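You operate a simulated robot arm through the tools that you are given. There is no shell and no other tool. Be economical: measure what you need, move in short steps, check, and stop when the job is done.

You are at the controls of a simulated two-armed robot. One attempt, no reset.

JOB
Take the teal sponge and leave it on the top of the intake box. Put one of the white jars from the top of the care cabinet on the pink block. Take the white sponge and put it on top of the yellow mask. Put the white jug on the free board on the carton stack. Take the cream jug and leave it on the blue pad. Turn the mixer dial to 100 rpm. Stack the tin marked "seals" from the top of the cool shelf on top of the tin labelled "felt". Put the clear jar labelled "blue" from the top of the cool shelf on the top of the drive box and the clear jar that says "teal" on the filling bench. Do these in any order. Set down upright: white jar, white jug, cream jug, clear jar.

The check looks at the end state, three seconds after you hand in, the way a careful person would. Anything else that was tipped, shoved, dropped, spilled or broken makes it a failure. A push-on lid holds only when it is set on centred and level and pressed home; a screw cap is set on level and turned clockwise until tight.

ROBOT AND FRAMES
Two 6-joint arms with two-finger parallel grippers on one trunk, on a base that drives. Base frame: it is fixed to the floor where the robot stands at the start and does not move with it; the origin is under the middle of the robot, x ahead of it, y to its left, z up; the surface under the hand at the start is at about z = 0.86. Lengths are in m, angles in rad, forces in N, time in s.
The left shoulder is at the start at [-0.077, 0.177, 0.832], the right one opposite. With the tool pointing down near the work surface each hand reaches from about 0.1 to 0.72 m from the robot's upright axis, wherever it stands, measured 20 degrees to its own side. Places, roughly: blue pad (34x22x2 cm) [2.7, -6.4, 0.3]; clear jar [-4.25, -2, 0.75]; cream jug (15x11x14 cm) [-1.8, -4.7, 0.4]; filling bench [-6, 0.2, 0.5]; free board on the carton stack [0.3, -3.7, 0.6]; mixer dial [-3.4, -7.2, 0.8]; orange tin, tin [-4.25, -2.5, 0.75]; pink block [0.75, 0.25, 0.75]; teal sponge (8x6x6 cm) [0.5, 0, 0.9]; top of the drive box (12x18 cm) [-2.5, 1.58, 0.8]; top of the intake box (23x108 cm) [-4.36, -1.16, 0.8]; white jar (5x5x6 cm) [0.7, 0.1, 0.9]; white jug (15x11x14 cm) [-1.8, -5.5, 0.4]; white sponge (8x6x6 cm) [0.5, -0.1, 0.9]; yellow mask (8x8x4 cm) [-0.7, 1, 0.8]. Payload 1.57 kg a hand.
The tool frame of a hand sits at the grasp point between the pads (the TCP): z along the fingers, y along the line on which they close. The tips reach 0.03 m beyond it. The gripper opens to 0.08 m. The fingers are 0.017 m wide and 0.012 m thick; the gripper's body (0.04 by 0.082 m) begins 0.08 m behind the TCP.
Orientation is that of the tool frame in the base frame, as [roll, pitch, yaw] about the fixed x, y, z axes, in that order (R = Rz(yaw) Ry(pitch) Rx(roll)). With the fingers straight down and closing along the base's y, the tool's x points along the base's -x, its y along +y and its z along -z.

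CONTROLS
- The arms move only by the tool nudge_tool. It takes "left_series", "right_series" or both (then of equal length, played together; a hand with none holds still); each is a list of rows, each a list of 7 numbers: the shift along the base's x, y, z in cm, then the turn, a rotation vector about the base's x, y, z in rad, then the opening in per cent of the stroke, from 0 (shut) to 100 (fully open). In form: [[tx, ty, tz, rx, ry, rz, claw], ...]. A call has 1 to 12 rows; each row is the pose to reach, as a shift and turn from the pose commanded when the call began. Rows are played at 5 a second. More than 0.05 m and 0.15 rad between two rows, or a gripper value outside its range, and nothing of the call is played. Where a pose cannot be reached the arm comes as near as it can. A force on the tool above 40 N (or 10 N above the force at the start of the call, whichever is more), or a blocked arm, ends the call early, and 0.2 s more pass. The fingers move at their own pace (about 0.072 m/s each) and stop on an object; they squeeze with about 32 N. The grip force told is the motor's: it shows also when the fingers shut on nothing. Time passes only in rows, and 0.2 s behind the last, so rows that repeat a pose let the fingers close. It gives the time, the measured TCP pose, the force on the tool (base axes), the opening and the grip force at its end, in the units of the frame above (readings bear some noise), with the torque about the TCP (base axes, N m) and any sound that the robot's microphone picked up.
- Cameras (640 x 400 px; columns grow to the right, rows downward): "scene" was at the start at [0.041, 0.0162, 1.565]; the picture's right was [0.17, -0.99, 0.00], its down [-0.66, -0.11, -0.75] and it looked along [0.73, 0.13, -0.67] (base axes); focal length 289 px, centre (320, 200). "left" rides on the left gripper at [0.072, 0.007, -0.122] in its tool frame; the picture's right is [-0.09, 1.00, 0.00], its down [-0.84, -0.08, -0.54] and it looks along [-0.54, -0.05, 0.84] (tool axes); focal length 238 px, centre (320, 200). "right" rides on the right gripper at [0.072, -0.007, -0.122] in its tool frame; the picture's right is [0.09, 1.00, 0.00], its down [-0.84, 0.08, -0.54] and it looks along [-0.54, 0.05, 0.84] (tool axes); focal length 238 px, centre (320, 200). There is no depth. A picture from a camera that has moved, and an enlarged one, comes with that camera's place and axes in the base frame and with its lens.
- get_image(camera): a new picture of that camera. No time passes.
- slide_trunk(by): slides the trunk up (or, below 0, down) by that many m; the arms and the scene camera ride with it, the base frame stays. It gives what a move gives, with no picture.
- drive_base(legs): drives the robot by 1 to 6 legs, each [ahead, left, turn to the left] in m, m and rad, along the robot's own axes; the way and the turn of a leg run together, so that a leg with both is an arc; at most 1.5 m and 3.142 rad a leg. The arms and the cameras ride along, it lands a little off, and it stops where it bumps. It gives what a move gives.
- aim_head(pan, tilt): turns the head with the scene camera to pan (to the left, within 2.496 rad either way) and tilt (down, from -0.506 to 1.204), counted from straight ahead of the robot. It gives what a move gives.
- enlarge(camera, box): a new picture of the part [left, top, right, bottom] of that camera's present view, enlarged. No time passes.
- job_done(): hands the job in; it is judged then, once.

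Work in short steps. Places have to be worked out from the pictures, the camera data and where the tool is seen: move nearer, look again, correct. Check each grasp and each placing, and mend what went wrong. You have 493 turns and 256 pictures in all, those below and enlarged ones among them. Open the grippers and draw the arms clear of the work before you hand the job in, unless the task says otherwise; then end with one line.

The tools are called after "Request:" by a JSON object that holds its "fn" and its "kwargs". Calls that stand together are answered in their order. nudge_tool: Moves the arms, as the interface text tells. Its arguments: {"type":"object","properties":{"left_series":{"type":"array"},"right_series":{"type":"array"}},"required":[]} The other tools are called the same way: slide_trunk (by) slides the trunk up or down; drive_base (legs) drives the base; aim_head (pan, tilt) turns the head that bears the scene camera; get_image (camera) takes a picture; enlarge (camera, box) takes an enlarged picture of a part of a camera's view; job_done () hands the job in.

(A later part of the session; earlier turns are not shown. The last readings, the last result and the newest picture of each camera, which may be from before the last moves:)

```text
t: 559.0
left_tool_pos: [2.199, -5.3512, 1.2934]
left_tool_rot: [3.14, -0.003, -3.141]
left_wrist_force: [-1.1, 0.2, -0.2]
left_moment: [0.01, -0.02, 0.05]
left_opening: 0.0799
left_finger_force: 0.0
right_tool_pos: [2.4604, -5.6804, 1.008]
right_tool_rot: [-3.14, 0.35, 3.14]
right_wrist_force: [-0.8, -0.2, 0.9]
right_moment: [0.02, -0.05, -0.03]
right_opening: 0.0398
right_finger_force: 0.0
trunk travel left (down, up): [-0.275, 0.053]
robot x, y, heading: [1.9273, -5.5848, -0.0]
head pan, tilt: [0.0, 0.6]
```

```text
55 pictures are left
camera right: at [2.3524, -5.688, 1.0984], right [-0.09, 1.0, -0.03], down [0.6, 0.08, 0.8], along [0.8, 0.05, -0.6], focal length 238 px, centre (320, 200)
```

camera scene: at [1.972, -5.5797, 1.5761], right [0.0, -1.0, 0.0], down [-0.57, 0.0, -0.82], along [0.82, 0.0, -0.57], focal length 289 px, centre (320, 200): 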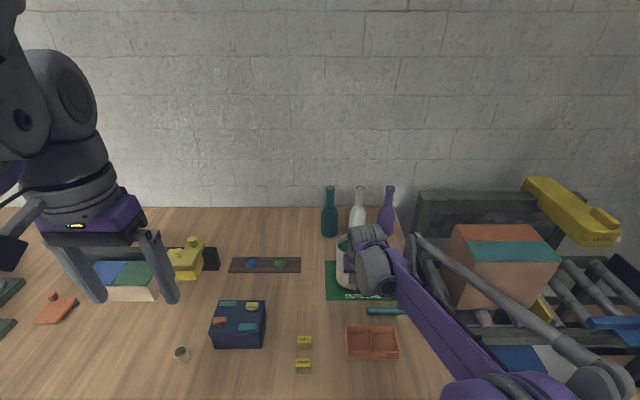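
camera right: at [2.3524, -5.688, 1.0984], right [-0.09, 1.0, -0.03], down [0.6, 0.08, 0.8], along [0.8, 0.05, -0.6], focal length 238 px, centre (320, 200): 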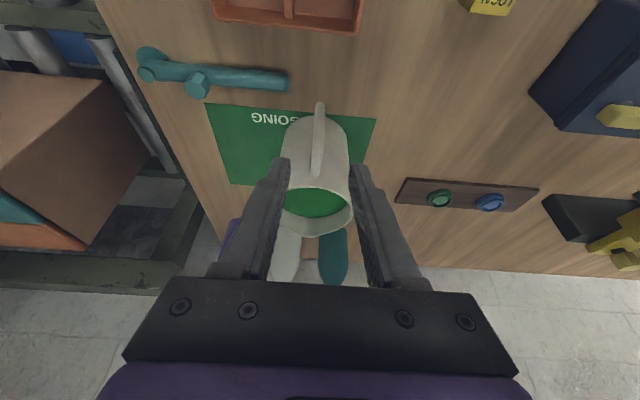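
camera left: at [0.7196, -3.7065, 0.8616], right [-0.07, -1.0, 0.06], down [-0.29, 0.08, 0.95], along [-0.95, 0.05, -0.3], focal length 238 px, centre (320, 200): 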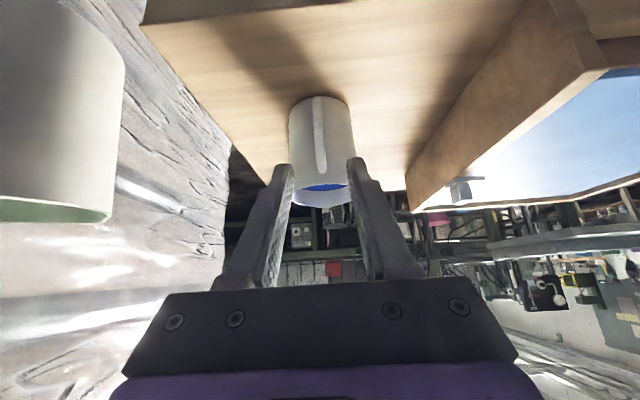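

Jug stands on the mat. Tilt the right gripper to about 0.85 rad and move to the pre-grasp pose.

Request:
{"fn": "nudge_tool", "kwargs": {"right_series": [[-1, 0, -0.5, 0, -0.13, 0, 50], [-1.5, 0, -1.5, 0, -0.26, 0, 50], [-1.5, 0, -3, 0, -0.39, 0, 50], [-1.2, 0, -4.8, 0, -0.5, 0, 50]]}}

Request:
{"fn": "get_image", "kwargs": {"camera": "right"}}

```text
t: 560.0
left_tool_pos: [2.2018, -5.3522, 1.294]
left_tool_rot: [3.141, -0.002, 3.14]
left_wrist_force: [0.2, 0.5, -0.5]
left_moment: [0.02, 0.0, -0.01]
left_opening: 0.0801
left_finger_force: 0.1
right_tool_pos: [2.4495, -5.6807, 0.9574]
right_tool_rot: [3.139, 0.851, -3.141]
right_wrist_force: [0.2, 0.1, -0.3]
right_moment: [-0.03, 0.02, 0.02]
right_opening: 0.0402
right_finger_force: 0.0
trunk travel left (down, up): [-0.275, 0.053]
robot x, y, heading: [1.9224, -5.5808, -0.001]
head pan, tilt: [0.0, 0.6]
```

```text
54 pictures are left
camera right: at [2.3111, -5.6881, 0.9836], right [-0.06, 1.0, -0.07], down [0.14, 0.08, 0.99], along [0.99, 0.05, -0.15], focal length 238 px, centre (320, 200)
```

right: 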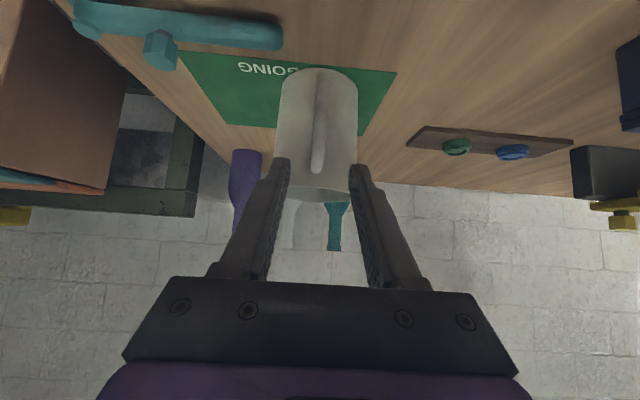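

Aligned. Advance onto the handle and close.

Request:
{"fn": "nudge_tool", "kwargs": {"right_series": [[2, 0, -1.8, 0, 0, 0, 50], [4.1, 0, -3.6, 0, 0, 0, 50], [6.2, 0, -5.4, 0, 0, 0, 50], [6.2, 0, -5.4, 0, 0, 0, 20], [6.2, 0, -5.4, 0, 0, 0, 0], [6.2, 0, -5.4, 0, 0, 0, 0], [6.2, 0, -5.4, 0, 0, 0, 0]]}}

Request:
{"fn": "get_image", "kwargs": {"camera": "right"}}

```text
t: 561.6
left_tool_pos: [2.202, -5.3523, 1.2927]
left_tool_rot: [3.139, -0.002, -3.141]
left_wrist_force: [0.3, -0.6, -0.1]
left_moment: [0.04, -0.01, 0.0]
left_opening: 0.0799
left_finger_force: 0.0
right_tool_pos: [2.5104, -5.6813, 0.9039]
right_tool_rot: [3.141, 0.849, 3.141]
right_wrist_force: [0.5, 0.2, 0.2]
right_moment: [0.03, -0.29, -0.04]
right_opening: 0.012
right_finger_force: 28.7
trunk travel left (down, up): [-0.275, 0.053]
robot x, y, heading: [1.926, -5.5805, 0.0]
head pan, tilt: [0.0, 0.6]
```

```text
53 pictures are left
camera right: at [2.3728, -5.6895, 0.9305], right [-0.06, 1.0, -0.07], down [0.15, 0.08, 0.99], along [0.99, 0.05, -0.15], focal length 238 px, centre (320, 200)
```

right: 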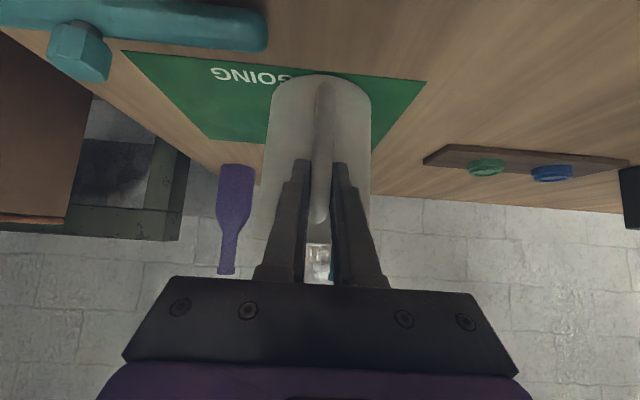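

Gripped. Lift slightly and check it stays level.

Request:
{"fn": "nudge_tool", "kwargs": {"right_series": [[0, 0, 0.5, 0, 0, 0, 0], [0, 0, 1.5, 0, 0, 0, 0], [0, 0, 3, 0, 0, 0, 0], [0, 0, 6, 0, 0, 0, 0]]}}

Request:
{"fn": "get_image", "kwargs": {"camera": "right"}}

```text
t: 562.6
left_tool_pos: [2.2021, -5.3496, 1.2932]
left_tool_rot: [3.14, -0.003, 3.141]
left_wrist_force: [-1.3, 0.2, -0.1]
left_moment: [-0.02, 0.01, 0.01]
left_opening: 0.0801
left_finger_force: 0.1
right_tool_pos: [2.5116, -5.6796, 0.9652]
right_tool_rot: [-3.142, 0.849, 3.141]
right_wrist_force: [0.1, -0.7, -7.6]
right_moment: [0.02, 0.56, -0.02]
right_opening: 0.0119
right_finger_force: 29.3
trunk travel left (down, up): [-0.275, 0.053]
robot x, y, heading: [1.9222, -5.5829, 0.004]
head pan, tilt: [0.0, 0.6]
```

```text
52 pictures are left
camera right: at [2.3737, -5.6875, 0.9919], right [-0.06, 1.0, -0.07], down [0.15, 0.08, 0.99], along [0.99, 0.05, -0.15], focal length 238 px, centre (320, 200)
```

right: 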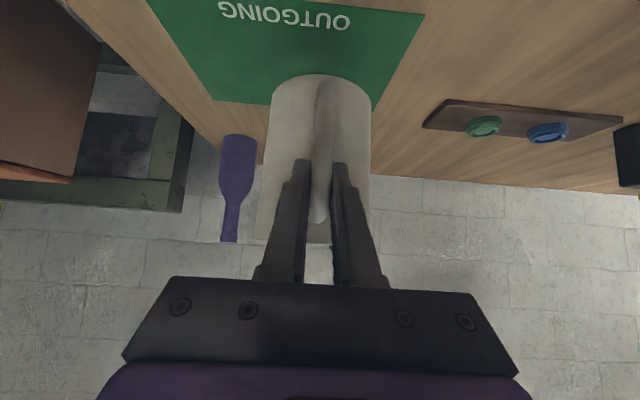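

Held level. Retract a bit, back the base away from the bench and go to the rack.

Request:
{"fn": "nudge_tool", "kwargs": {"right_series": [[-1, 0, 2, 0, 0, 0, 0], [-3.5, 0, 3, 0, 0, 0, 0], [-6.5, 0, 3, 0, 0, 0, 0], [-9.5, 0, 3, 0, 0, 0, 0], [-12, 0, 3, 0, 0, 0, 0]]}}

Request:
{"fn": "drive_base", "kwargs": {"legs": [[-0.35, 0, 0], [0, -0.65, 0]]}}

Request:
{"fn": "get_image", "kwargs": {"camera": "scene"}}

```text
t: 563.8
left_tool_pos: [2.2008, -5.3517, 1.2936]
left_tool_rot: [3.14, 0.0, 3.141]
left_wrist_force: [0.2, -0.8, -0.8]
left_moment: [0.01, 0.01, 0.02]
left_opening: 0.0802
left_finger_force: 0.1
right_tool_pos: [2.3895, -5.682, 0.9932]
right_tool_rot: [3.139, 0.849, 3.14]
right_wrist_force: [-0.6, 0.0, -7.5]
right_moment: [0.03, 0.57, -0.03]
right_opening: 0.0118
right_finger_force: 29.7
trunk travel left (down, up): [-0.275, 0.053]
robot x, y, heading: [1.9228, -5.5797, -0.003]
head pan, tilt: [0.0, 0.6]
```

```text
t: 571.8
left_tool_pos: [1.853, -6.0055, 1.292]
left_tool_rot: [3.14, -0.004, -3.138]
left_wrist_force: [-0.3, -0.8, -0.1]
left_moment: [0.02, 0.02, -0.01]
left_opening: 0.08
left_finger_force: 0.1
right_tool_pos: [2.0464, -6.3339, 0.9928]
right_tool_rot: [3.14, 0.849, -3.138]
right_wrist_force: [-0.4, 0.2, -7.9]
right_moment: [0.02, 0.63, 0.0]
right_opening: 0.0118
right_finger_force: 29.4
trunk travel left (down, up): [-0.275, 0.053]
robot x, y, heading: [1.5756, -6.2363, 0.006]
head pan, tilt: [0.0, 0.6]
```

```text
51 pictures are left
camera scene: at [1.6238, -6.234, 1.5761], right [0.0, -1.0, 0.0], down [-0.57, 0.0, -0.82], along [0.82, 0.0, -0.57], focal length 289 px, centre (320, 200)
```

scene: 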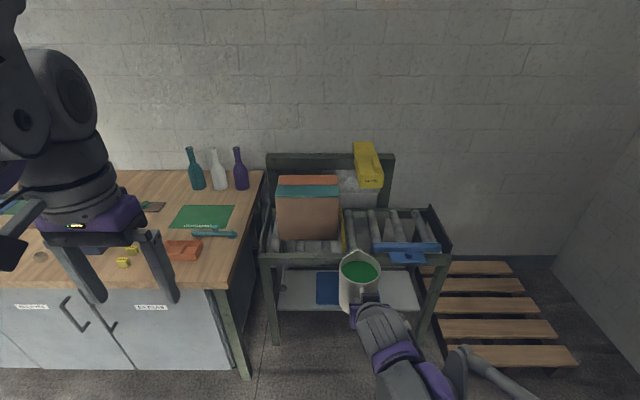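

Lower trunk and hand so the jug enters below the beam (TCP z≈0.49).

Request:
{"fn": "slide_trunk", "kwargs": {"by": -0.27}}

Request:
{"fn": "nudge_tool", "kwargs": {"right_series": [[0, 0, -3, 0, 0, 0, 0], [0, 0, -6.5, 0, 0, 0, 0], [0, 0, -10, 0, 0, 0, 0], [0, 0, -13.5, 0, 0, 0, 0], [0, -0.5, -17, 0, 0, 0, 0], [0, -1, -20, 0, 0, 0, 0], [0, -2, -23, 0, 0, 0, 0]]}}

Request:
{"fn": "drive_base", "kwargs": {"legs": [[0.22, 0, 0]]}}

Request:
{"fn": "get_image", "kwargs": {"camera": "scene"}}

Request:
{"fn": "get_image", "kwargs": {"camera": "right"}}

```text
t: 574.6
left_tool_pos: [1.8536, -6.0056, 1.0237]
left_tool_rot: [3.14, -0.003, -3.136]
left_wrist_force: [-1.3, 0.0, 0.6]
left_moment: [-0.01, -0.02, -0.02]
left_opening: 0.08
left_finger_force: 0.0
right_tool_pos: [2.0448, -6.3334, 0.7226]
right_tool_rot: [3.14, 0.848, -3.14]
right_wrist_force: [-1.2, -0.6, -9.2]
right_moment: [0.01, 0.59, 0.01]
right_opening: 0.0118
right_finger_force: 29.1
trunk travel left (down, up): [-0.005, 0.323]
robot x, y, heading: [1.5763, -6.2369, 0.007]
head pan, tilt: [0.0, 0.6]
```

```text
t: 576.2
left_tool_pos: [1.8525, -6.0059, 1.0229]
left_tool_rot: [3.141, -0.005, -3.139]
left_wrist_force: [-0.5, 0.2, 0.8]
left_moment: [0.02, -0.01, 0.01]
left_opening: 0.08
left_finger_force: 0.1
right_tool_pos: [2.0441, -6.3535, 0.4917]
right_tool_rot: [3.14, 0.846, -3.14]
right_wrist_force: [-0.1, 1.2, -7.5]
right_moment: [0.03, 0.61, 0.01]
right_opening: 0.0118
right_finger_force: 28.8
trunk travel left (down, up): [-0.005, 0.323]
robot x, y, heading: [1.5776, -6.2345, 0.001]
head pan, tilt: [0.0, 0.6]
```

```text
t: 577.9
left_tool_pos: [2.0718, -6.0023, 1.0235]
left_tool_rot: [3.141, -0.002, -3.135]
left_wrist_force: [-0.1, 0.7, -1.0]
left_moment: [0.0, 0.02, 0.01]
left_opening: 0.0803
left_finger_force: 0.0
right_tool_pos: [2.2639, -6.3525, 0.4926]
right_tool_rot: [3.141, 0.849, -3.136]
right_wrist_force: [-0.1, 0.2, -8.4]
right_moment: [0.01, 0.6, 0.01]
right_opening: 0.0121
right_finger_force: 28.8
trunk travel left (down, up): [-0.005, 0.323]
robot x, y, heading: [1.7974, -6.2352, 0.014]
head pan, tilt: [0.0, 0.6]
```

```text
50 pictures are left
camera scene: at [1.8941, -6.2321, 1.3014], right [0.01, -1.0, 0.0], down [-0.57, 0.0, -0.82], along [0.82, 0.01, -0.57], focal length 289 px, centre (320, 200)
```

scene: 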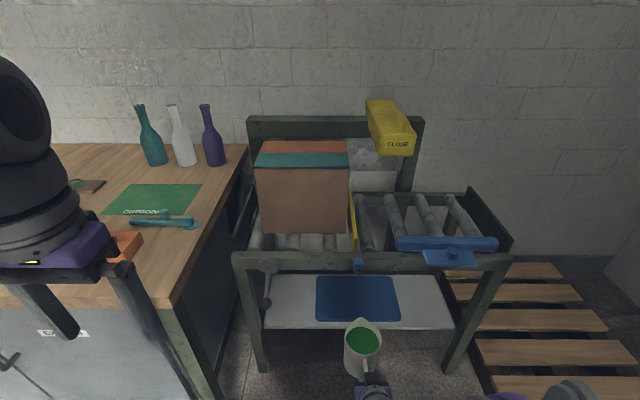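

```text
49 pictures are left
camera right: at [2.1264, -6.3601, 0.5191], right [-0.07, 1.0, -0.07], down [0.15, 0.08, 0.99], along [0.99, 0.06, -0.15], focal length 238 px, centre (320, 200)
```

right: 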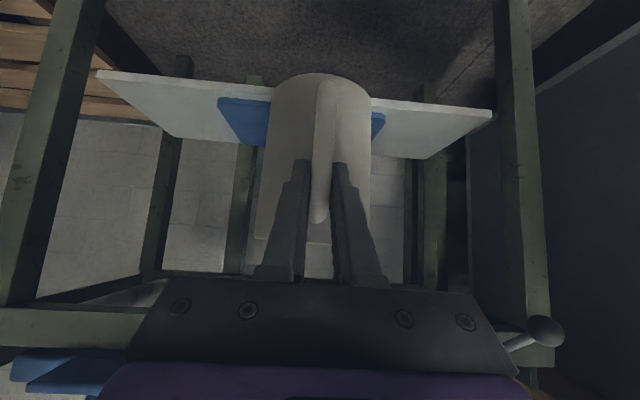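

Clear entry. Drive 0.15 m ahead, then reach in 10 cm.

Request:
{"fn": "drive_base", "kwargs": {"legs": [[0.15, 0, -0.014]]}}

Request:
{"fn": "nudge_tool", "kwargs": {"right_series": [[2.5, 0, 0, 0, 0, 0, 0], [5, 0, 0, 0, 0, 0, 0], [7.5, 0, 0, 0, 0, 0, 0], [10, 0, 0, 0, 0, 0, 0]]}}

Request:
{"fn": "get_image", "kwargs": {"camera": "scene"}}

Request:
{"fn": "get_image", "kwargs": {"camera": "right"}}

```text
t: 579.2
left_tool_pos: [2.2257, -6.0061, 1.0221]
left_tool_rot: [3.141, -0.002, 3.133]
left_wrist_force: [1.0, 0.0, 0.2]
left_moment: [0.02, 0.06, 0.02]
left_opening: 0.08
left_finger_force: 0.1
right_tool_pos: [2.4114, -6.3592, 0.4919]
right_tool_rot: [3.139, 0.846, 3.131]
right_wrist_force: [0.4, -0.4, -8.3]
right_moment: [0.04, 0.57, -0.03]
right_opening: 0.0116
right_finger_force: 28.9
trunk travel left (down, up): [-0.005, 0.323]
robot x, y, heading: [1.9444, -6.2341, -0.004]
head pan, tilt: [0.0, 0.6]
```

```text
t: 580.2
left_tool_pos: [2.2236, -6.0076, 1.0222]
left_tool_rot: [3.14, -0.004, 3.134]
left_wrist_force: [0.4, 0.2, 0.6]
left_moment: [-0.03, 0.02, 0.01]
left_opening: 0.0796
left_finger_force: 0.0
right_tool_pos: [2.511, -6.3579, 0.489]
right_tool_rot: [3.141, 0.846, 3.132]
right_wrist_force: [0.0, 0.6, -8.3]
right_moment: [0.03, 0.59, -0.02]
right_opening: 0.0117
right_finger_force: 29.0
trunk travel left (down, up): [-0.005, 0.323]
robot x, y, heading: [1.9457, -6.2342, -0.011]
head pan, tilt: [0.0, 0.6]
```

```text
48 pictures are left
camera scene: at [2.0428, -6.2337, 1.3014], right [-0.01, -1.0, 0.0], down [-0.57, 0.0, -0.82], along [0.82, -0.01, -0.57], focal length 289 px, centre (320, 200)
```

scene: 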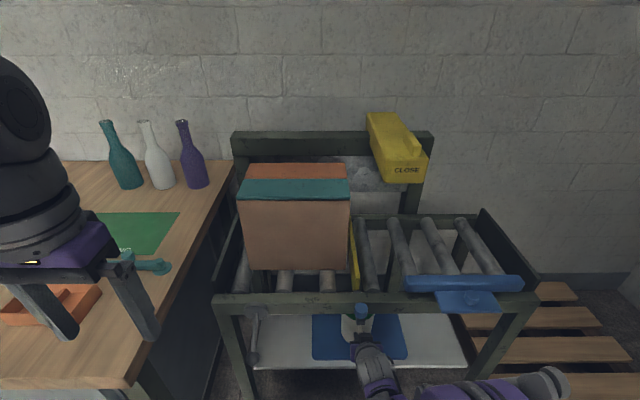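

```text
47 pictures are left
camera right: at [2.3732, -6.3644, 0.5176], right [-0.05, 1.0, -0.07], down [0.15, 0.07, 0.99], along [0.99, 0.04, -0.15], focal length 238 px, centre (320, 200)
```

right: 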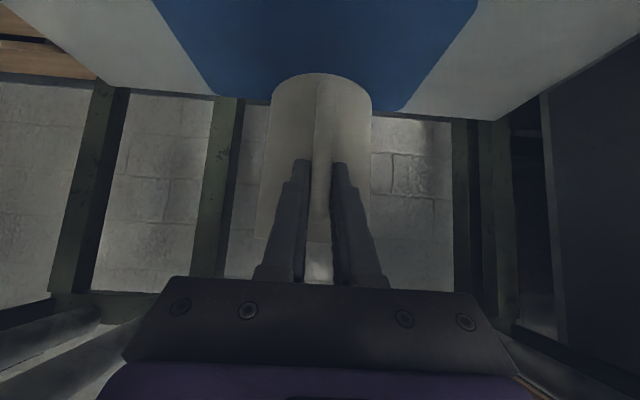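

Centred in y over the pad. Move 2 cm deeper and lower to contact.

Request:
{"fn": "nudge_tool", "kwargs": {"right_series": [[1, 0, -1, 0, 0, 0, 0], [2.3, 0, -2.5, 0, 0, 0, 0], [2.3, 0, -4, 0, 0, 0, 0], [2.3, 0, -5, 0, 0, 0, 0]]}}

```text
t: 581.2
left_tool_pos: [2.2258, -6.0071, 1.0242]
left_tool_rot: [3.14, -0.004, 3.133]
left_wrist_force: [0.5, 0.3, 0.5]
left_moment: [-0.02, 0.05, 0.01]
left_opening: 0.0801
left_finger_force: 0.1
right_tool_pos: [2.533, -6.3599, 0.4414]
right_tool_rot: [3.14, 0.848, 3.131]
right_wrist_force: [0.2, 0.1, -8.2]
right_moment: [0.03, 0.58, -0.02]
right_opening: 0.0117
right_finger_force: 29.1
trunk travel left (down, up): [-0.005, 0.323]
robot x, y, heading: [1.9457, -6.2372, -0.009]
head pan, tilt: [0.0, 0.6]
```

Request:
{"fn": "nudge_tool", "kwargs": {"right_series": [[0, 0, -0.5, 0, 0, 0, 0], [0, 0, -1, 0, 0, 0, 0], [0, 0, -1.5, 0, 0, 0, 0]]}}

Request:
{"fn": "get_image", "kwargs": {"camera": "right"}}

```text
t: 582.0
left_tool_pos: [2.2244, -6.0064, 1.023]
left_tool_rot: [3.139, -0.003, 3.133]
left_wrist_force: [0.5, 0.0, 0.4]
left_moment: [0.01, 0.0, -0.02]
left_opening: 0.0801
left_finger_force: 0.1
right_tool_pos: [2.5346, -6.359, 0.4262]
right_tool_rot: [3.139, 0.849, 3.133]
right_wrist_force: [0.4, 0.8, -7.6]
right_moment: [0.0, 0.58, 0.04]
right_opening: 0.0119
right_finger_force: 29.6
trunk travel left (down, up): [-0.005, 0.323]
robot x, y, heading: [1.9458, -6.2321, -0.011]
head pan, tilt: [0.0, 0.6]
```

```text
46 pictures are left
camera right: at [2.3959, -6.3654, 0.4534], right [-0.05, 1.0, -0.07], down [0.15, 0.08, 0.99], along [0.99, 0.04, -0.15], focal length 238 px, centre (320, 200)
```

right: 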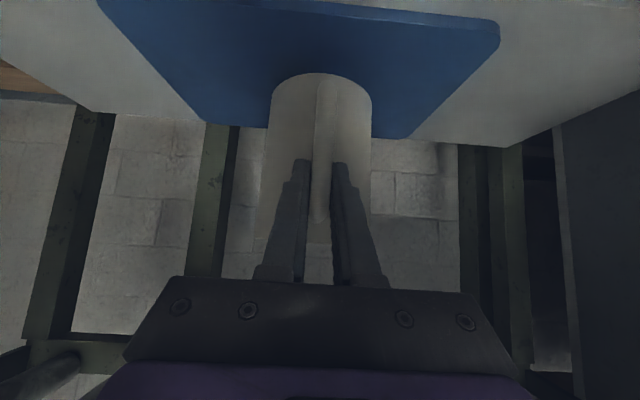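

Request:
{"fn": "nudge_tool", "kwargs": {"right_series": [[0, 0, -0.5, 0, 0, 0, 0], [0, 0, -1, 0, 0, 0, 0], [0, 0, -1.4, 0, 0, 0, 0]]}}

```text
t: 582.8
left_tool_pos: [2.2247, -6.0077, 1.0236]
left_tool_rot: [3.14, -0.005, 3.132]
left_wrist_force: [0.1, -0.3, 0.5]
left_moment: [0.02, 0.01, -0.02]
left_opening: 0.08
left_finger_force: 0.1
right_tool_pos: [2.5337, -6.3595, 0.4124]
right_tool_rot: [3.14, 0.848, 3.131]
right_wrist_force: [0.1, 0.0, -7.6]
right_moment: [0.02, 0.58, -0.02]
right_opening: 0.0118
right_finger_force: 29.4
trunk travel left (down, up): [-0.005, 0.323]
robot x, y, heading: [1.942, -6.2338, -0.012]
head pan, tilt: [0.0, 0.6]
```

Request:
{"fn": "nudge_tool", "kwargs": {"right_series": [[0, 0, -0.5, 0, 0, 0, 0], [0, 0, -1, 0, 0, 0, 0], [0, 0, -1.5, 0, 0, 0, 0]]}}

Request:
{"fn": "get_image", "kwargs": {"camera": "right"}}

```text
t: 583.6
left_tool_pos: [2.2247, -6.0071, 1.023]
left_tool_rot: [3.141, -0.004, 3.134]
left_wrist_force: [0.1, 0.9, 0.6]
left_moment: [-0.04, -0.01, 0.02]
left_opening: 0.0799
left_finger_force: 0.0
right_tool_pos: [2.5334, -6.3598, 0.3965]
right_tool_rot: [3.141, 0.849, 3.131]
right_wrist_force: [-0.1, -0.2, -9.1]
right_moment: [0.0, 0.59, -0.02]
right_opening: 0.0119
right_finger_force: 29.6
trunk travel left (down, up): [-0.005, 0.323]
robot x, y, heading: [1.9441, -6.2356, -0.012]
head pan, tilt: [0.0, 0.6]
```

```text
45 pictures are left
camera right: at [2.3957, -6.3656, 0.4244], right [-0.05, 1.0, -0.07], down [0.15, 0.08, 0.99], along [0.99, 0.04, -0.15], focal length 238 px, centre (320, 200)
```

right: 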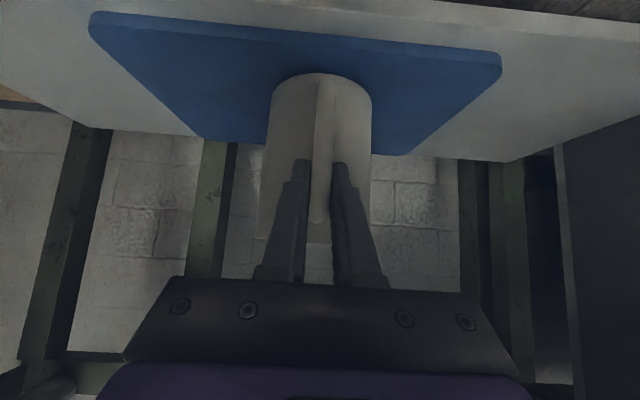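

Request:
{"fn": "nudge_tool", "kwargs": {"right_series": [[0, 0, -0.3, 0, 0, 0, 0], [0, 0, -0.6, 0, 0, 0, 0], [0, 0, -0.9, 0, 0, 0, 0], [0, 0, -1.2, 0, 0, 0, 0]]}}

```text
t: 584.6
left_tool_pos: [2.2259, -6.0078, 1.0225]
left_tool_rot: [3.141, -0.003, 3.133]
left_wrist_force: [-0.1, 0.3, 0.2]
left_moment: [0.01, 0.01, 0.0]
left_opening: 0.0802
left_finger_force: 0.0
right_tool_pos: [2.5343, -6.3585, 0.386]
right_tool_rot: [3.14, 0.848, 3.131]
right_wrist_force: [-0.3, 0.5, -8.1]
right_moment: [0.02, 0.58, -0.03]
right_opening: 0.012
right_finger_force: 29.0
trunk travel left (down, up): [-0.005, 0.323]
robot x, y, heading: [1.9459, -6.2329, -0.005]
head pan, tilt: [0.0, 0.6]
```

Request:
{"fn": "nudge_tool", "kwargs": {"right_series": [[0, 0, -0.4, 0, 0, 0, 0], [0, 0, -0.8, 0, 0, 0, 0], [0, 0, -1.2, 0, 0, 0, 0], [0, 0, -1.6, 0, 0, 0, 0]]}}

Request:
{"fn": "get_image", "kwargs": {"camera": "right"}}

```text
t: 585.6
left_tool_pos: [2.222, -6.0064, 1.0241]
left_tool_rot: [3.139, -0.001, 3.133]
left_wrist_force: [-0.7, 0.5, 0.2]
left_moment: [-0.04, -0.03, 0.02]
left_opening: 0.0799
left_finger_force: 0.0
right_tool_pos: [2.5345, -6.3593, 0.3718]
right_tool_rot: [3.141, 0.85, 3.132]
right_wrist_force: [-6.0, -0.7, 25.4]
right_moment: [-0.03, -0.09, -0.01]
right_opening: 0.0118
right_finger_force: 29.1
trunk travel left (down, up): [-0.005, 0.323]
robot x, y, heading: [1.9442, -6.2354, -0.009]
head pan, tilt: [0.0, 0.6]
```

```text
44 pictures are left
camera right: at [2.3957, -6.3647, 0.3983], right [-0.05, 1.0, -0.07], down [0.14, 0.08, 0.99], along [0.99, 0.04, -0.15], focal length 238 px, centre (320, 200)
```

right: 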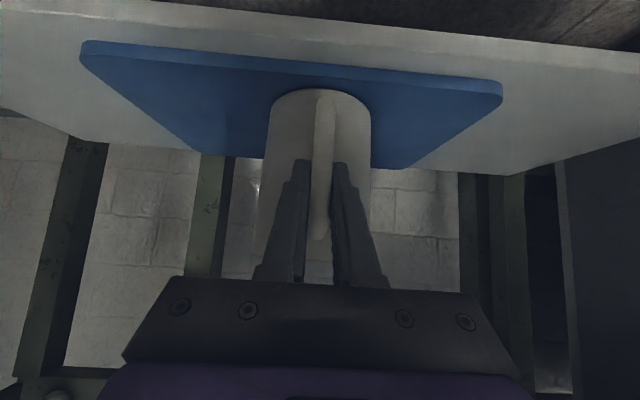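

Jug is on the pad. Ease, open, and withdraw along the tool axis.

Request:
{"fn": "nudge_tool", "kwargs": {"right_series": [[0, 0, 0.3, 0, 0, 0, 0], [0, 0, 0.3, 0, 0, 0, 20], [0, 0, 0.3, 0, 0, 0, 50], [0, 0, 0.3, 0, 0, 0, 50], [-2, 0, 1.8, 0, 0, 0, 50], [-5, 0, 4, 0, 0, 0, 50], [-8, 0, 6, 0, 0, 0, 50], [-12, 0, 8, 0, 0, 0, 50]]}}

Request:
{"fn": "get_image", "kwargs": {"camera": "right"}}

Request:
{"fn": "get_image", "kwargs": {"camera": "scene"}}

```text
t: 587.4
left_tool_pos: [2.2242, -6.0059, 1.0222]
left_tool_rot: [3.141, -0.002, 3.132]
left_wrist_force: [-0.4, 0.0, 0.1]
left_moment: [0.03, 0.0, 0.01]
left_opening: 0.0798
left_finger_force: 0.1
right_tool_pos: [2.4132, -6.3599, 0.4524]
right_tool_rot: [3.14, 0.848, 3.131]
right_wrist_force: [-0.2, 1.1, -0.6]
right_moment: [0.02, -0.02, 0.04]
right_opening: 0.0399
right_finger_force: 0.2
trunk travel left (down, up): [-0.005, 0.323]
robot x, y, heading: [1.9431, -6.2345, -0.012]
head pan, tilt: [0.0, 0.6]
```

```text
43 pictures are left
camera right: at [2.2748, -6.3669, 0.4803], right [-0.05, 1.0, -0.07], down [0.15, 0.08, 0.99], along [0.99, 0.04, -0.15], focal length 238 px, centre (320, 200)
```

right: 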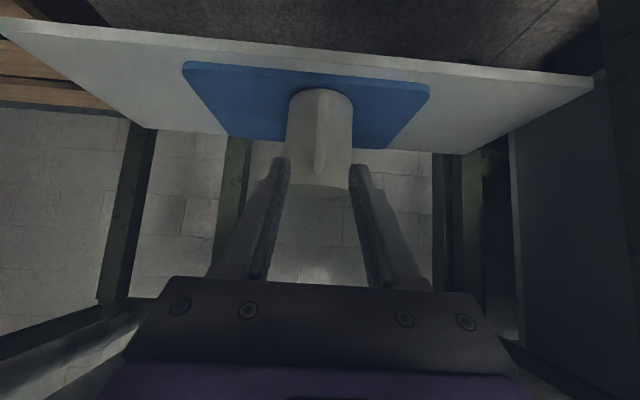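

```text
42 pictures are left
camera scene: at [2.0414, -6.2335, 1.3015], right [-0.01, -1.0, 0.0], down [-0.56, 0.0, -0.83], along [0.83, -0.01, -0.56], focal length 289 px, centre (320, 200)
```

scene: 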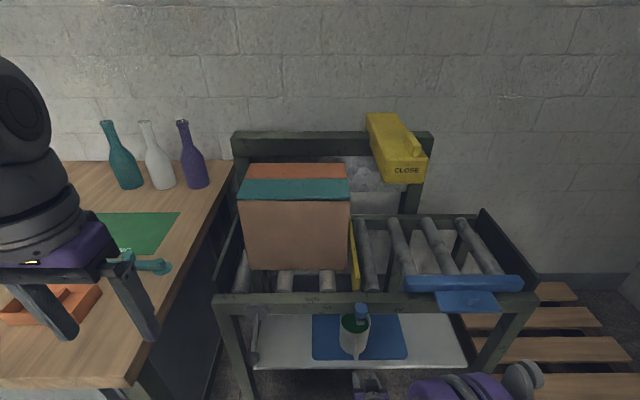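

Cream jug upright on the blue pad. Back off, untilt, raise trunk, and head west toward the mixer.

Request:
{"fn": "drive_base", "kwargs": {"legs": [[-0.4, 0, 0]]}}

Request:
{"fn": "nudge_tool", "kwargs": {"right_series": [[0, 0, 3, 0, 0.14, 0, 60], [0, 0, 6, 0, 0.28, 0, 80], [0, 0, 9, 0, 0.42, 0, 100], [0, 0, 12, 0, 0.56, 0, 100], [-2, 0, 15, 0, 0.7, 0, 100], [-4, 0, 19, 0, 0.85, 0, 100], [-7, 0.5, 23, 0, 0.85, 0, 100], [-10, 1, 27, 0, 0.85, 0, 100], [-13, 1, 31, 0, 0.85, 0, 100]]}}

Request:
{"fn": "slide_trunk", "kwargs": {"by": 0.27}}

Request:
{"fn": "drive_base", "kwargs": {"legs": [[0, -0.3, 0], [-1.3, 0, 0], [-1.2, 0, 0]]}}

Request:
{"fn": "aim_head", "kwargs": {"pan": 2.45, "tilt": 0.25}}

Request:
{"fn": "get_image", "kwargs": {"camera": "scene"}}

Request:
{"fn": "aim_head", "kwargs": {"pan": -2.45, "tilt": 0.25}}

Request:
{"fn": "get_image", "kwargs": {"camera": "scene"}}

```text
t: 589.9
left_tool_pos: [1.8284, -6.004, 1.0238]
left_tool_rot: [3.139, -0.002, 3.138]
left_wrist_force: [-0.8, -0.1, -0.8]
left_moment: [-0.01, -0.04, -0.01]
left_opening: 0.08
left_finger_force: 0.0
right_tool_pos: [2.0195, -6.3567, 0.4527]
right_tool_rot: [3.14, 0.848, 3.137]
right_wrist_force: [-0.9, -0.7, -0.1]
right_moment: [-0.04, 0.01, 0.02]
right_opening: 0.0401
right_finger_force: 0.1
trunk travel left (down, up): [-0.005, 0.323]
robot x, y, heading: [1.5497, -6.2325, -0.003]
head pan, tilt: [0.0, 0.6]
```

```text
refused: row 7 steps farther than a row can; nothing moved
```

```text
t: 592.7
left_tool_pos: [1.8284, -6.0031, 1.2936]
left_tool_rot: [3.141, 0.0, 3.138]
left_wrist_force: [0.4, 0.1, -0.4]
left_moment: [-0.01, -0.02, 0.01]
left_opening: 0.0802
left_finger_force: 0.0
right_tool_pos: [2.0499, -6.3573, 0.7485]
right_tool_rot: [3.138, 0.894, 3.136]
right_wrist_force: [0.0, -0.3, -0.5]
right_moment: [0.01, 0.02, 0.0]
right_opening: 0.04
right_finger_force: 0.1
trunk travel left (down, up): [-0.275, 0.053]
robot x, y, heading: [1.5493, -6.2327, -0.001]
head pan, tilt: [0.0, 0.6]
```

```text
t: 607.6
left_tool_pos: [-0.6691, -6.263, 1.2932]
left_tool_rot: [3.139, -0.001, 3.113]
left_wrist_force: [-0.7, 0.4, -0.1]
left_moment: [0.02, 0.0, 0.0]
left_opening: 0.0798
left_finger_force: 0.0
right_tool_pos: [-0.4561, -6.6217, 0.7476]
right_tool_rot: [3.14, 0.894, 3.112]
right_wrist_force: [0.4, -0.5, 0.6]
right_moment: [-0.03, 0.02, -0.02]
right_opening: 0.0399
right_finger_force: 0.1
trunk travel left (down, up): [-0.275, 0.053]
robot x, y, heading: [-0.9517, -6.4845, -0.028]
head pan, tilt: [0.0, 0.6]
```

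```text
t: 609.9
left_tool_pos: [-0.6716, -6.2631, 1.2937]
left_tool_rot: [3.14, 0.0, 3.115]
left_wrist_force: [-0.2, 0.2, 0.3]
left_moment: [-0.03, 0.0, 0.02]
left_opening: 0.08
left_finger_force: 0.1
right_tool_pos: [-0.4555, -6.6206, 0.7484]
right_tool_rot: [3.14, 0.894, 3.112]
right_wrist_force: [0.0, 0.3, -0.8]
right_moment: [0.0, -0.01, -0.01]
right_opening: 0.0399
right_finger_force: 0.1
trunk travel left (down, up): [-0.275, 0.053]
robot x, y, heading: [-0.9548, -6.4842, -0.024]
head pan, tilt: [2.45, 0.25]
```

```text
41 pictures are left
camera scene: at [-1.0657, -6.4206, 1.6083], right [0.66, 0.75, 0.0], down [0.19, -0.16, -0.97], along [-0.73, 0.64, -0.25], focal length 289 px, centre (320, 200)
```

scene: 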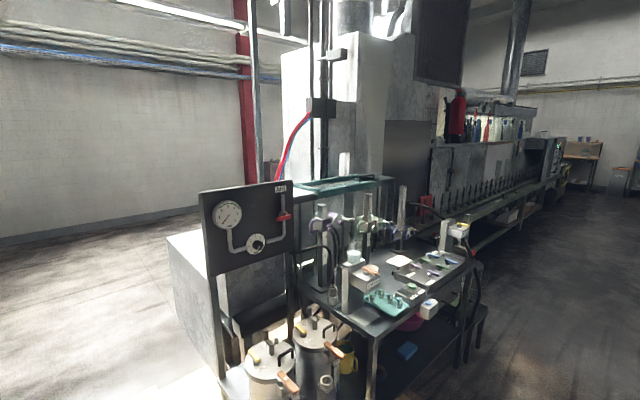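

```text
t: 613.8
left_tool_pos: [-0.6693, -6.2644, 1.2933]
left_tool_rot: [3.141, -0.001, 3.114]
left_wrist_force: [-0.3, -1.2, 0.0]
left_moment: [0.02, 0.0, 0.0]
left_opening: 0.08
left_finger_force: 0.1
right_tool_pos: [-0.4553, -6.6209, 0.7488]
right_tool_rot: [3.14, 0.894, 3.113]
right_wrist_force: [0.2, 0.1, -0.1]
right_moment: [0.02, 0.03, 0.02]
right_opening: 0.0398
right_finger_force: 0.1
trunk travel left (down, up): [-0.275, 0.053]
robot x, y, heading: [-0.9518, -6.4839, -0.027]
head pan, tilt: [-2.45, 0.25]
```

```text
40 pictures are left
camera scene: at [-1.0691, -6.5397, 1.6083], right [-0.62, 0.79, 0.0], down [0.19, 0.15, -0.97], along [-0.76, -0.6, -0.25], focal length 289 px, centre (320, 200)
```

scene: 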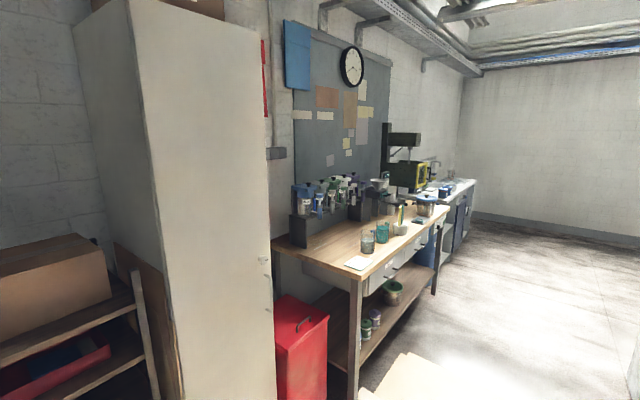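

Mixer stands on the wooden bench along the south wall. First untilt and tuck both hands.

Request:
{"fn": "nudge_tool", "kwargs": {"right_series": [[0, 0, 3, 0, 0.14, 0, 60], [0, 0, 6, 0, 0.28, 0, 80], [0, 0, 9, 0, 0.42, 0, 100], [0, 0, 12, 0, 0.56, 0, 100], [-2, 0, 15, 0, 0.7, 0, 100], [-4, 0, 18, 0, 0.84, 0, 100], [-7, 0, 21, 0, 0.89, 0, 100], [-10, 0, 24, 0, 0.89, 0, 100], [-13, 0, 27, 0, 0.89, 0, 100], [-16, 0, 30, 0, 0.89, 0, 100]], "left_series": [[0, 0, -1, 0, 0, 0, 100], [0, 0, -3, 0, 0, 0, 100], [0, 0, -5, 0, 0, 0, 100], [0, 0, -7, 0, 0, 0, 100], [0, 0, -9, 0, 0, 0, 100], [0, 0, -11, 0, 0, 0, 100], [0, 0, -13, 0, 0, 0, 100], [0, 0, -15, 0, 0, 0, 100], [0, 0, -16, 0, 0, 0, 100], [0, 0, -16, 0, 0, 0, 100]]}}

Request:
{"fn": "drive_base", "kwargs": {"legs": [[0, -0.13, 0.025], [0, 0, -1.571], [0, -1.3, 0], [0, -1.1, 0]]}}

Request:
{"fn": "aim_head", "kwargs": {"pan": 0.0, "tilt": 0.5}}

Request:
{"fn": "get_image", "kwargs": {"camera": "scene"}}

```text
t: 616.0
left_tool_pos: [-0.6708, -6.2616, 1.1351]
left_tool_rot: [3.141, -0.003, 3.114]
left_wrist_force: [0.1, -0.5, 0.4]
left_moment: [0.02, 0.01, 0.01]
left_opening: 0.0801
left_finger_force: 0.2
right_tool_pos: [-0.619, -6.6195, 1.0519]
right_tool_rot: [-3.12, 0.004, 3.122]
right_wrist_force: [0.2, 0.6, 0.1]
right_moment: [0.03, -0.03, 0.03]
right_opening: 0.0799
right_finger_force: 0.0
trunk travel left (down, up): [-0.275, 0.053]
robot x, y, heading: [-0.9562, -6.4864, -0.027]
head pan, tilt: [-2.45, 0.25]
```

```text
t: 642.6
left_tool_pos: [-3.154, -6.8563, 1.1352]
left_tool_rot: [3.14, -0.001, 1.566]
left_wrist_force: [0.2, -0.7, 0.5]
left_moment: [-0.05, -0.02, 0.03]
left_opening: 0.08
left_finger_force: 0.1
right_tool_pos: [-3.508, -6.9174, 1.0497]
right_tool_rot: [-3.12, 0.002, 1.575]
right_wrist_force: [0.2, 0.0, -0.5]
right_moment: [0.02, 0.01, 0.01]
right_opening: 0.08
right_finger_force: 0.0
trunk travel left (down, up): [-0.275, 0.053]
robot x, y, heading: [-3.3823, -6.5781, -1.576]
head pan, tilt: [-2.45, 0.25]
```

```text
t: 644.8
left_tool_pos: [-3.1536, -6.857, 1.1338]
left_tool_rot: [3.139, -0.001, 1.566]
left_wrist_force: [-0.2, -0.4, 0.4]
left_moment: [0.02, 0.0, -0.02]
left_opening: 0.08
left_finger_force: 0.1
right_tool_pos: [-3.5094, -6.919, 1.0497]
right_tool_rot: [-3.118, 0.003, 1.574]
right_wrist_force: [-1.2, -0.7, 0.0]
right_moment: [0.0, -0.01, -0.01]
right_opening: 0.0801
right_finger_force: 0.1
trunk travel left (down, up): [-0.275, 0.053]
robot x, y, heading: [-3.3856, -6.5748, -1.577]
head pan, tilt: [0.0, 0.499]
```

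```text
39 pictures are left
camera scene: at [-3.3832, -6.6257, 1.5852], right [-1.0, 0.01, 0.0], down [0.0, 0.48, -0.88], along [0.0, -0.88, -0.48], focal length 289 px, centre (320, 200)
```

scene: 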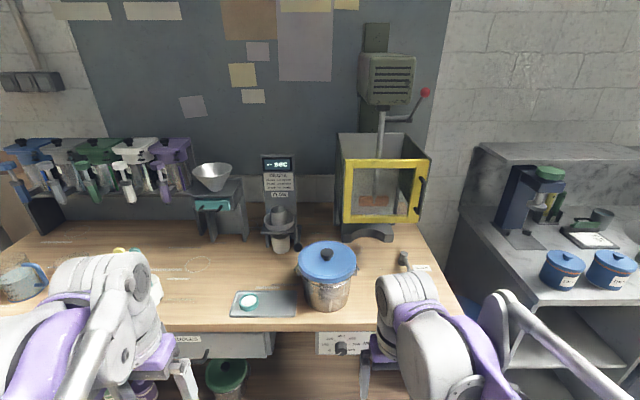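

The mixer's dial seems to be on the front panel at (340,345). Enlarge.

Request:
{"fn": "enlarge", "kwargs": {"camera": "scene", "box": [300, 320, 380, 370]}}

Request:
{"fn": "get_image", "kwargs": {"camera": "right"}}

```text
8.00 times, centred on (340, 345) of scene
camera zoom: at [-3.3832, -6.6257, 1.5852], right [-1.0, 0.01, 0.0], down [0.0, 0.48, -0.88], along [0.0, -0.88, -0.48], focal length 2314 px, centre (160, -960)
```

zoom: 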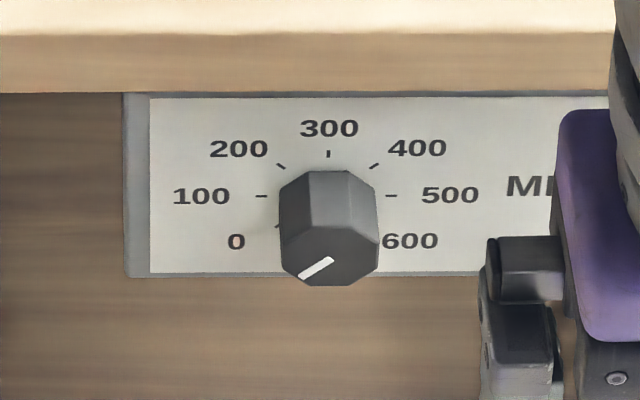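

```text
37 pictures are left
camera right: at [-3.5122, -6.8472, 1.1723], right [1.0, 0.1, -0.02], down [0.09, -0.83, 0.54], along [0.03, -0.54, -0.84], focal length 238 px, centre (320, 200)
```

right: 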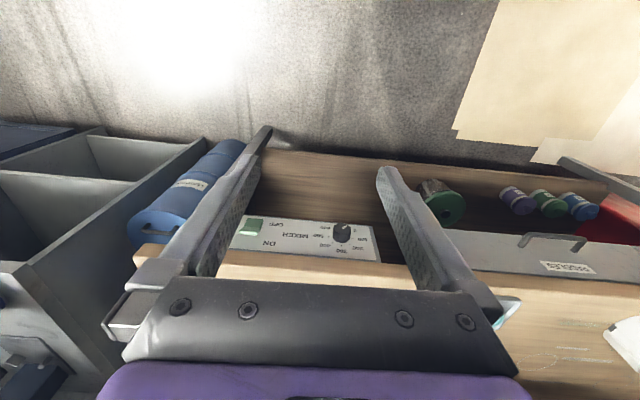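

The MIXER dial points to 0; 100 is 45° clockwise. Knob ≈ (−3.446, −7.164, 0.789), facing north. Back off 0.13 m and rotate the right gripper to point horizontally at it.

Request:
{"fn": "drive_base", "kwargs": {"legs": [[-0.13, 0, 0.005]]}}

Request:
{"fn": "nudge_tool", "kwargs": {"right_series": [[0.6, -2, -2.3, -0.143, 0, 0, 100], [1.2, -4, -4.6, -0.286, 0, 0, 100], [1.8, -6, -6.9, -0.429, 0, 0, 100], [2.4, -8, -9.2, -0.571, 0, 0, 100], [3, -10, -11.5, -0.714, 0, 0, 100], [3.6, -12, -13.8, -0.857, 0, 0, 100], [4.2, -14, -16, -1.0, 0, 0, 100], [4.8, -16, -18.3, -1.143, 0, 0, 100], [5.4, -18, -20.6, -1.286, 0, 0, 100], [5.9, -19.5, -23, -1.429, 0, 0, 100], [6.2, -21, -25, -1.571, 0, 0, 100]]}}

Request:
{"fn": "get_image", "kwargs": {"camera": "right"}}

Request:
{"fn": "get_image", "kwargs": {"camera": "scene"}}

```text
t: 646.1
left_tool_pos: [-3.1512, -6.725, 1.1338]
left_tool_rot: [3.141, -0.002, 1.571]
left_wrist_force: [0.2, 0.5, -0.4]
left_moment: [-0.01, 0.03, 0.01]
left_opening: 0.0801
left_finger_force: 0.0
right_tool_pos: [-3.5075, -6.7905, 1.0503]
right_tool_rot: [-3.117, 0.003, 1.582]
right_wrist_force: [-0.5, -0.8, 0.1]
right_moment: [0.02, -0.03, -0.02]
right_opening: 0.0799
right_finger_force: 0.1
trunk travel left (down, up): [-0.275, 0.053]
robot x, y, heading: [-3.3815, -6.4461, -1.568]
head pan, tilt: [0.0, 0.499]
```

```text
t: 648.5
left_tool_pos: [-3.1506, -6.7269, 1.1339]
left_tool_rot: [3.139, -0.004, 1.57]
left_wrist_force: [0.4, -0.6, 0.0]
left_moment: [0.04, -0.01, -0.02]
left_opening: 0.0799
left_finger_force: 0.0
right_tool_pos: [-3.4354, -7.0317, 0.815]
right_tool_rot: [-1.311, 1.562, -2.905]
right_wrist_force: [-0.6, 0.4, 0.7]
right_moment: [-0.03, 0.0, 0.01]
right_opening: 0.0799
right_finger_force: 0.1
right hand out of reach, approached as far as the arm can: row 10, 11
trunk travel left (down, up): [-0.275, 0.053]
robot x, y, heading: [-3.3872, -6.4474, -1.575]
head pan, tilt: [0.0, 0.499]
```

```text
36 pictures are left
camera right: at [-3.439, -6.9113, 0.7438], right [0.99, -0.02, -0.1], down [0.1, 0.54, 0.83], along [0.04, -0.84, 0.54], focal length 238 px, centre (320, 200)
```

right: 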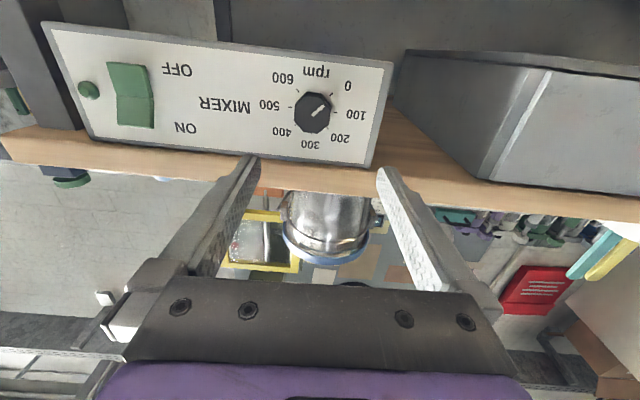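

```text
35 pictures are left
camera scene: at [-3.3825, -6.4974, 1.5852], right [-1.0, 0.0, 0.0], down [0.0, 0.48, -0.88], along [0.0, -0.88, -0.48], focal length 289 px, centre (320, 200)
```

scene: 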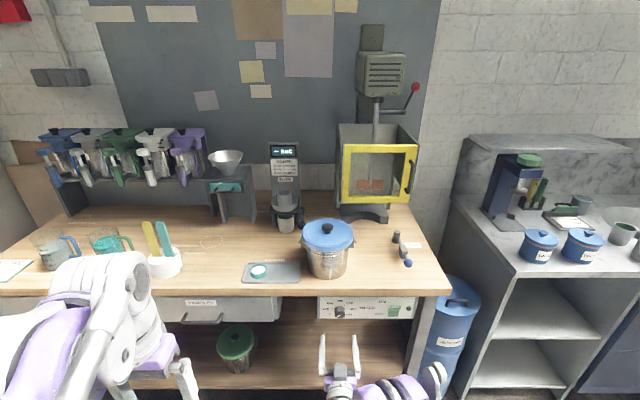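

Knob at about (−3.447, −7.160, 0.801); gripper horizontal. Align and approach partly.

Request:
{"fn": "nudge_tool", "kwargs": {"right_series": [[-0.6, -2, -0.7, 0, 0, 0, 100], [-1.2, -4.5, -1.4, 0, 0, 0, 100]]}}

Request:
{"fn": "get_image", "kwargs": {"camera": "right"}}

Request:
{"fn": "enlarge", "kwargs": {"camera": "scene", "box": [290, 280, 410, 380]}}

```text
t: 649.1
left_tool_pos: [-3.1516, -6.7266, 1.1338]
left_tool_rot: [3.139, -0.002, 1.57]
left_wrist_force: [-0.4, 0.9, -0.1]
left_moment: [0.0, -0.01, 0.0]
left_opening: 0.0802
left_finger_force: 0.0
right_tool_pos: [-3.4455, -7.0762, 0.8027]
right_tool_rot: [-1.187, 1.562, -2.78]
right_wrist_force: [0.4, -0.6, -0.4]
right_moment: [0.01, -0.01, -0.03]
right_opening: 0.08
right_finger_force: 0.1
trunk travel left (down, up): [-0.275, 0.053]
robot x, y, heading: [-3.3846, -6.4451, -1.572]
head pan, tilt: [0.0, 0.499]
```

```text
34 pictures are left
camera right: at [-3.4502, -6.9558, 0.7309], right [0.99, -0.02, -0.1], down [0.1, 0.54, 0.83], along [0.04, -0.84, 0.54], focal length 238 px, centre (320, 200)
```

right: 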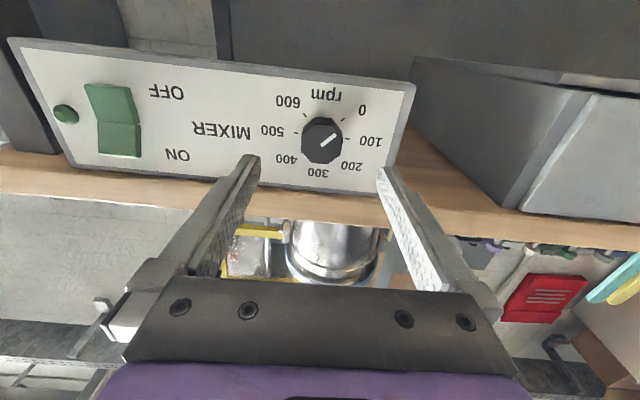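

```text
4.00 times, centred on (350, 330) of scene
camera zoom: at [-3.3827, -6.4965, 1.5852], right [-1.0, 0.0, 0.0], down [0.0, 0.48, -0.88], along [0.0, -0.88, -0.48], focal length 1157 px, centre (200, -320)
```

zoom: 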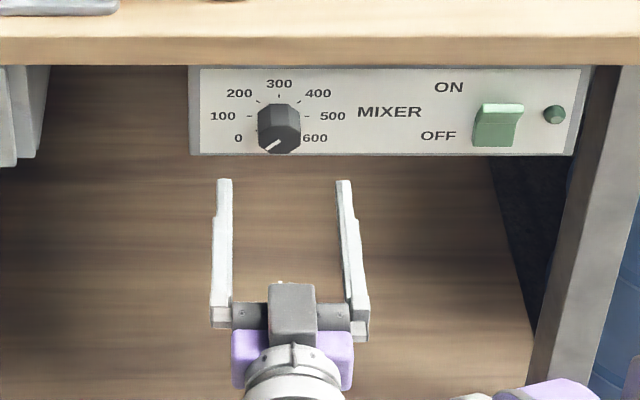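

Aligned. Advance 7 cm so the tips flank the knob.

Request:
{"fn": "nudge_tool", "kwargs": {"right_series": [[0, -2.5, -0.1, 0, 0, 0, 100], [0, -5, -0.2, 0, 0, 0, 100], [0, -6.2, -0.2, 0, 0, 0, 100], [0, -7, -0.2, 0, 0, 0, 100]]}}

Request:
{"fn": "get_image", "kwargs": {"camera": "right"}}

Request:
{"fn": "enlarge", "kwargs": {"camera": "scene", "box": [310, 290, 370, 340]}}

```text
t: 650.1
left_tool_pos: [-3.1507, -6.7222, 1.1346]
left_tool_rot: [3.141, 0.001, 1.572]
left_wrist_force: [0.7, 1.0, -0.5]
left_moment: [0.01, 0.0, -0.01]
left_opening: 0.08
left_finger_force: 0.0
right_tool_pos: [-3.4469, -7.1444, 0.8014]
right_tool_rot: [-1.182, 1.561, -2.773]
right_wrist_force: [-0.3, 33.1, -10.7]
right_moment: [0.49, 0.51, 1.6]
right_opening: 0.0786
right_finger_force: 0.0
trunk travel left (down, up): [-0.275, 0.053]
robot x, y, heading: [-3.3816, -6.4474, -1.57]
head pan, tilt: [0.0, 0.499]
```

```text
32 pictures are left
camera right: at [-3.4514, -7.0221, 0.7293], right [0.99, -0.02, -0.1], down [0.1, 0.54, 0.83], along [0.04, -0.84, 0.54], focal length 238 px, centre (320, 200)
```

right: 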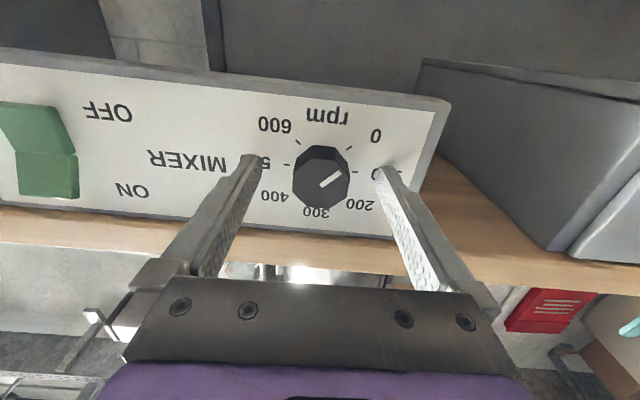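

```text
8.00 times, centred on (340, 315) of scene
camera zoom: at [-3.3829, -6.492, 1.5848], right [-1.0, 0.0, 0.0], down [0.0, 0.48, -0.88], along [0.0, -0.88, -0.48], focal length 2314 px, centre (160, -720)
```

zoom: 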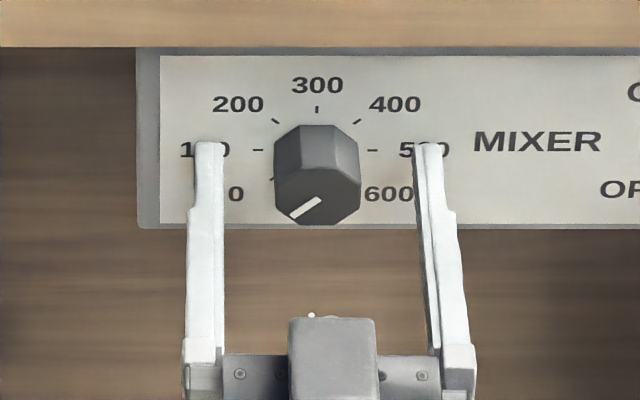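

Tips touch the panel, so back off 6 mm and close on the knob.

Request:
{"fn": "nudge_tool", "kwargs": {"right_series": [[0, 0.6, 0, 0, 0, 0, 100], [0, 0.6, 0, 0, 0, 0, 70], [0, 0.6, 0, 0, 0, 0, 40], [0, 0.6, 0, 0, 0, 0, 30], [0, 0.6, 0, 0, 0, 0, 30]]}}

Request:
{"fn": "get_image", "kwargs": {"camera": "right"}}

```text
t: 651.3
left_tool_pos: [-3.1507, -6.7258, 1.1345]
left_tool_rot: [3.14, -0.001, 1.57]
left_wrist_force: [0.3, -0.2, -0.4]
left_moment: [0.02, -0.01, 0.01]
left_opening: 0.08
left_finger_force: 0.1
right_tool_pos: [-3.4455, -7.1406, 0.8024]
right_tool_rot: [-1.189, 1.56, -2.78]
right_wrist_force: [2.6, -6.4, 8.4]
right_moment: [-0.27, -0.11, 0.92]
right_opening: 0.0348
right_finger_force: 42.3
trunk travel left (down, up): [-0.275, 0.053]
robot x, y, heading: [-3.3801, -6.4456, -1.573]
head pan, tilt: [0.0, 0.499]
```

```text
30 pictures are left
camera right: at [-3.4505, -7.0195, 0.73], right [0.99, -0.02, -0.1], down [0.1, 0.54, 0.83], along [0.04, -0.84, 0.54], focal length 238 px, centre (320, 200)
```

right: 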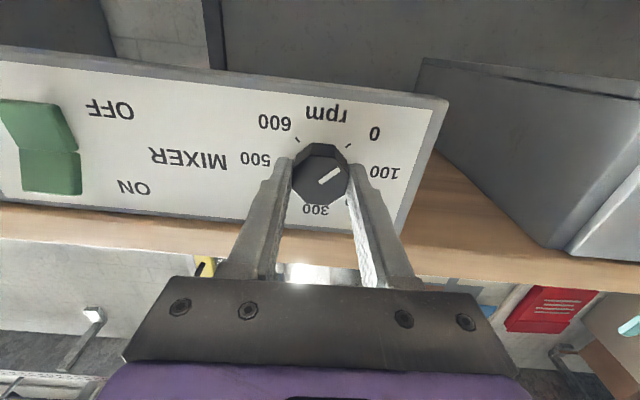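

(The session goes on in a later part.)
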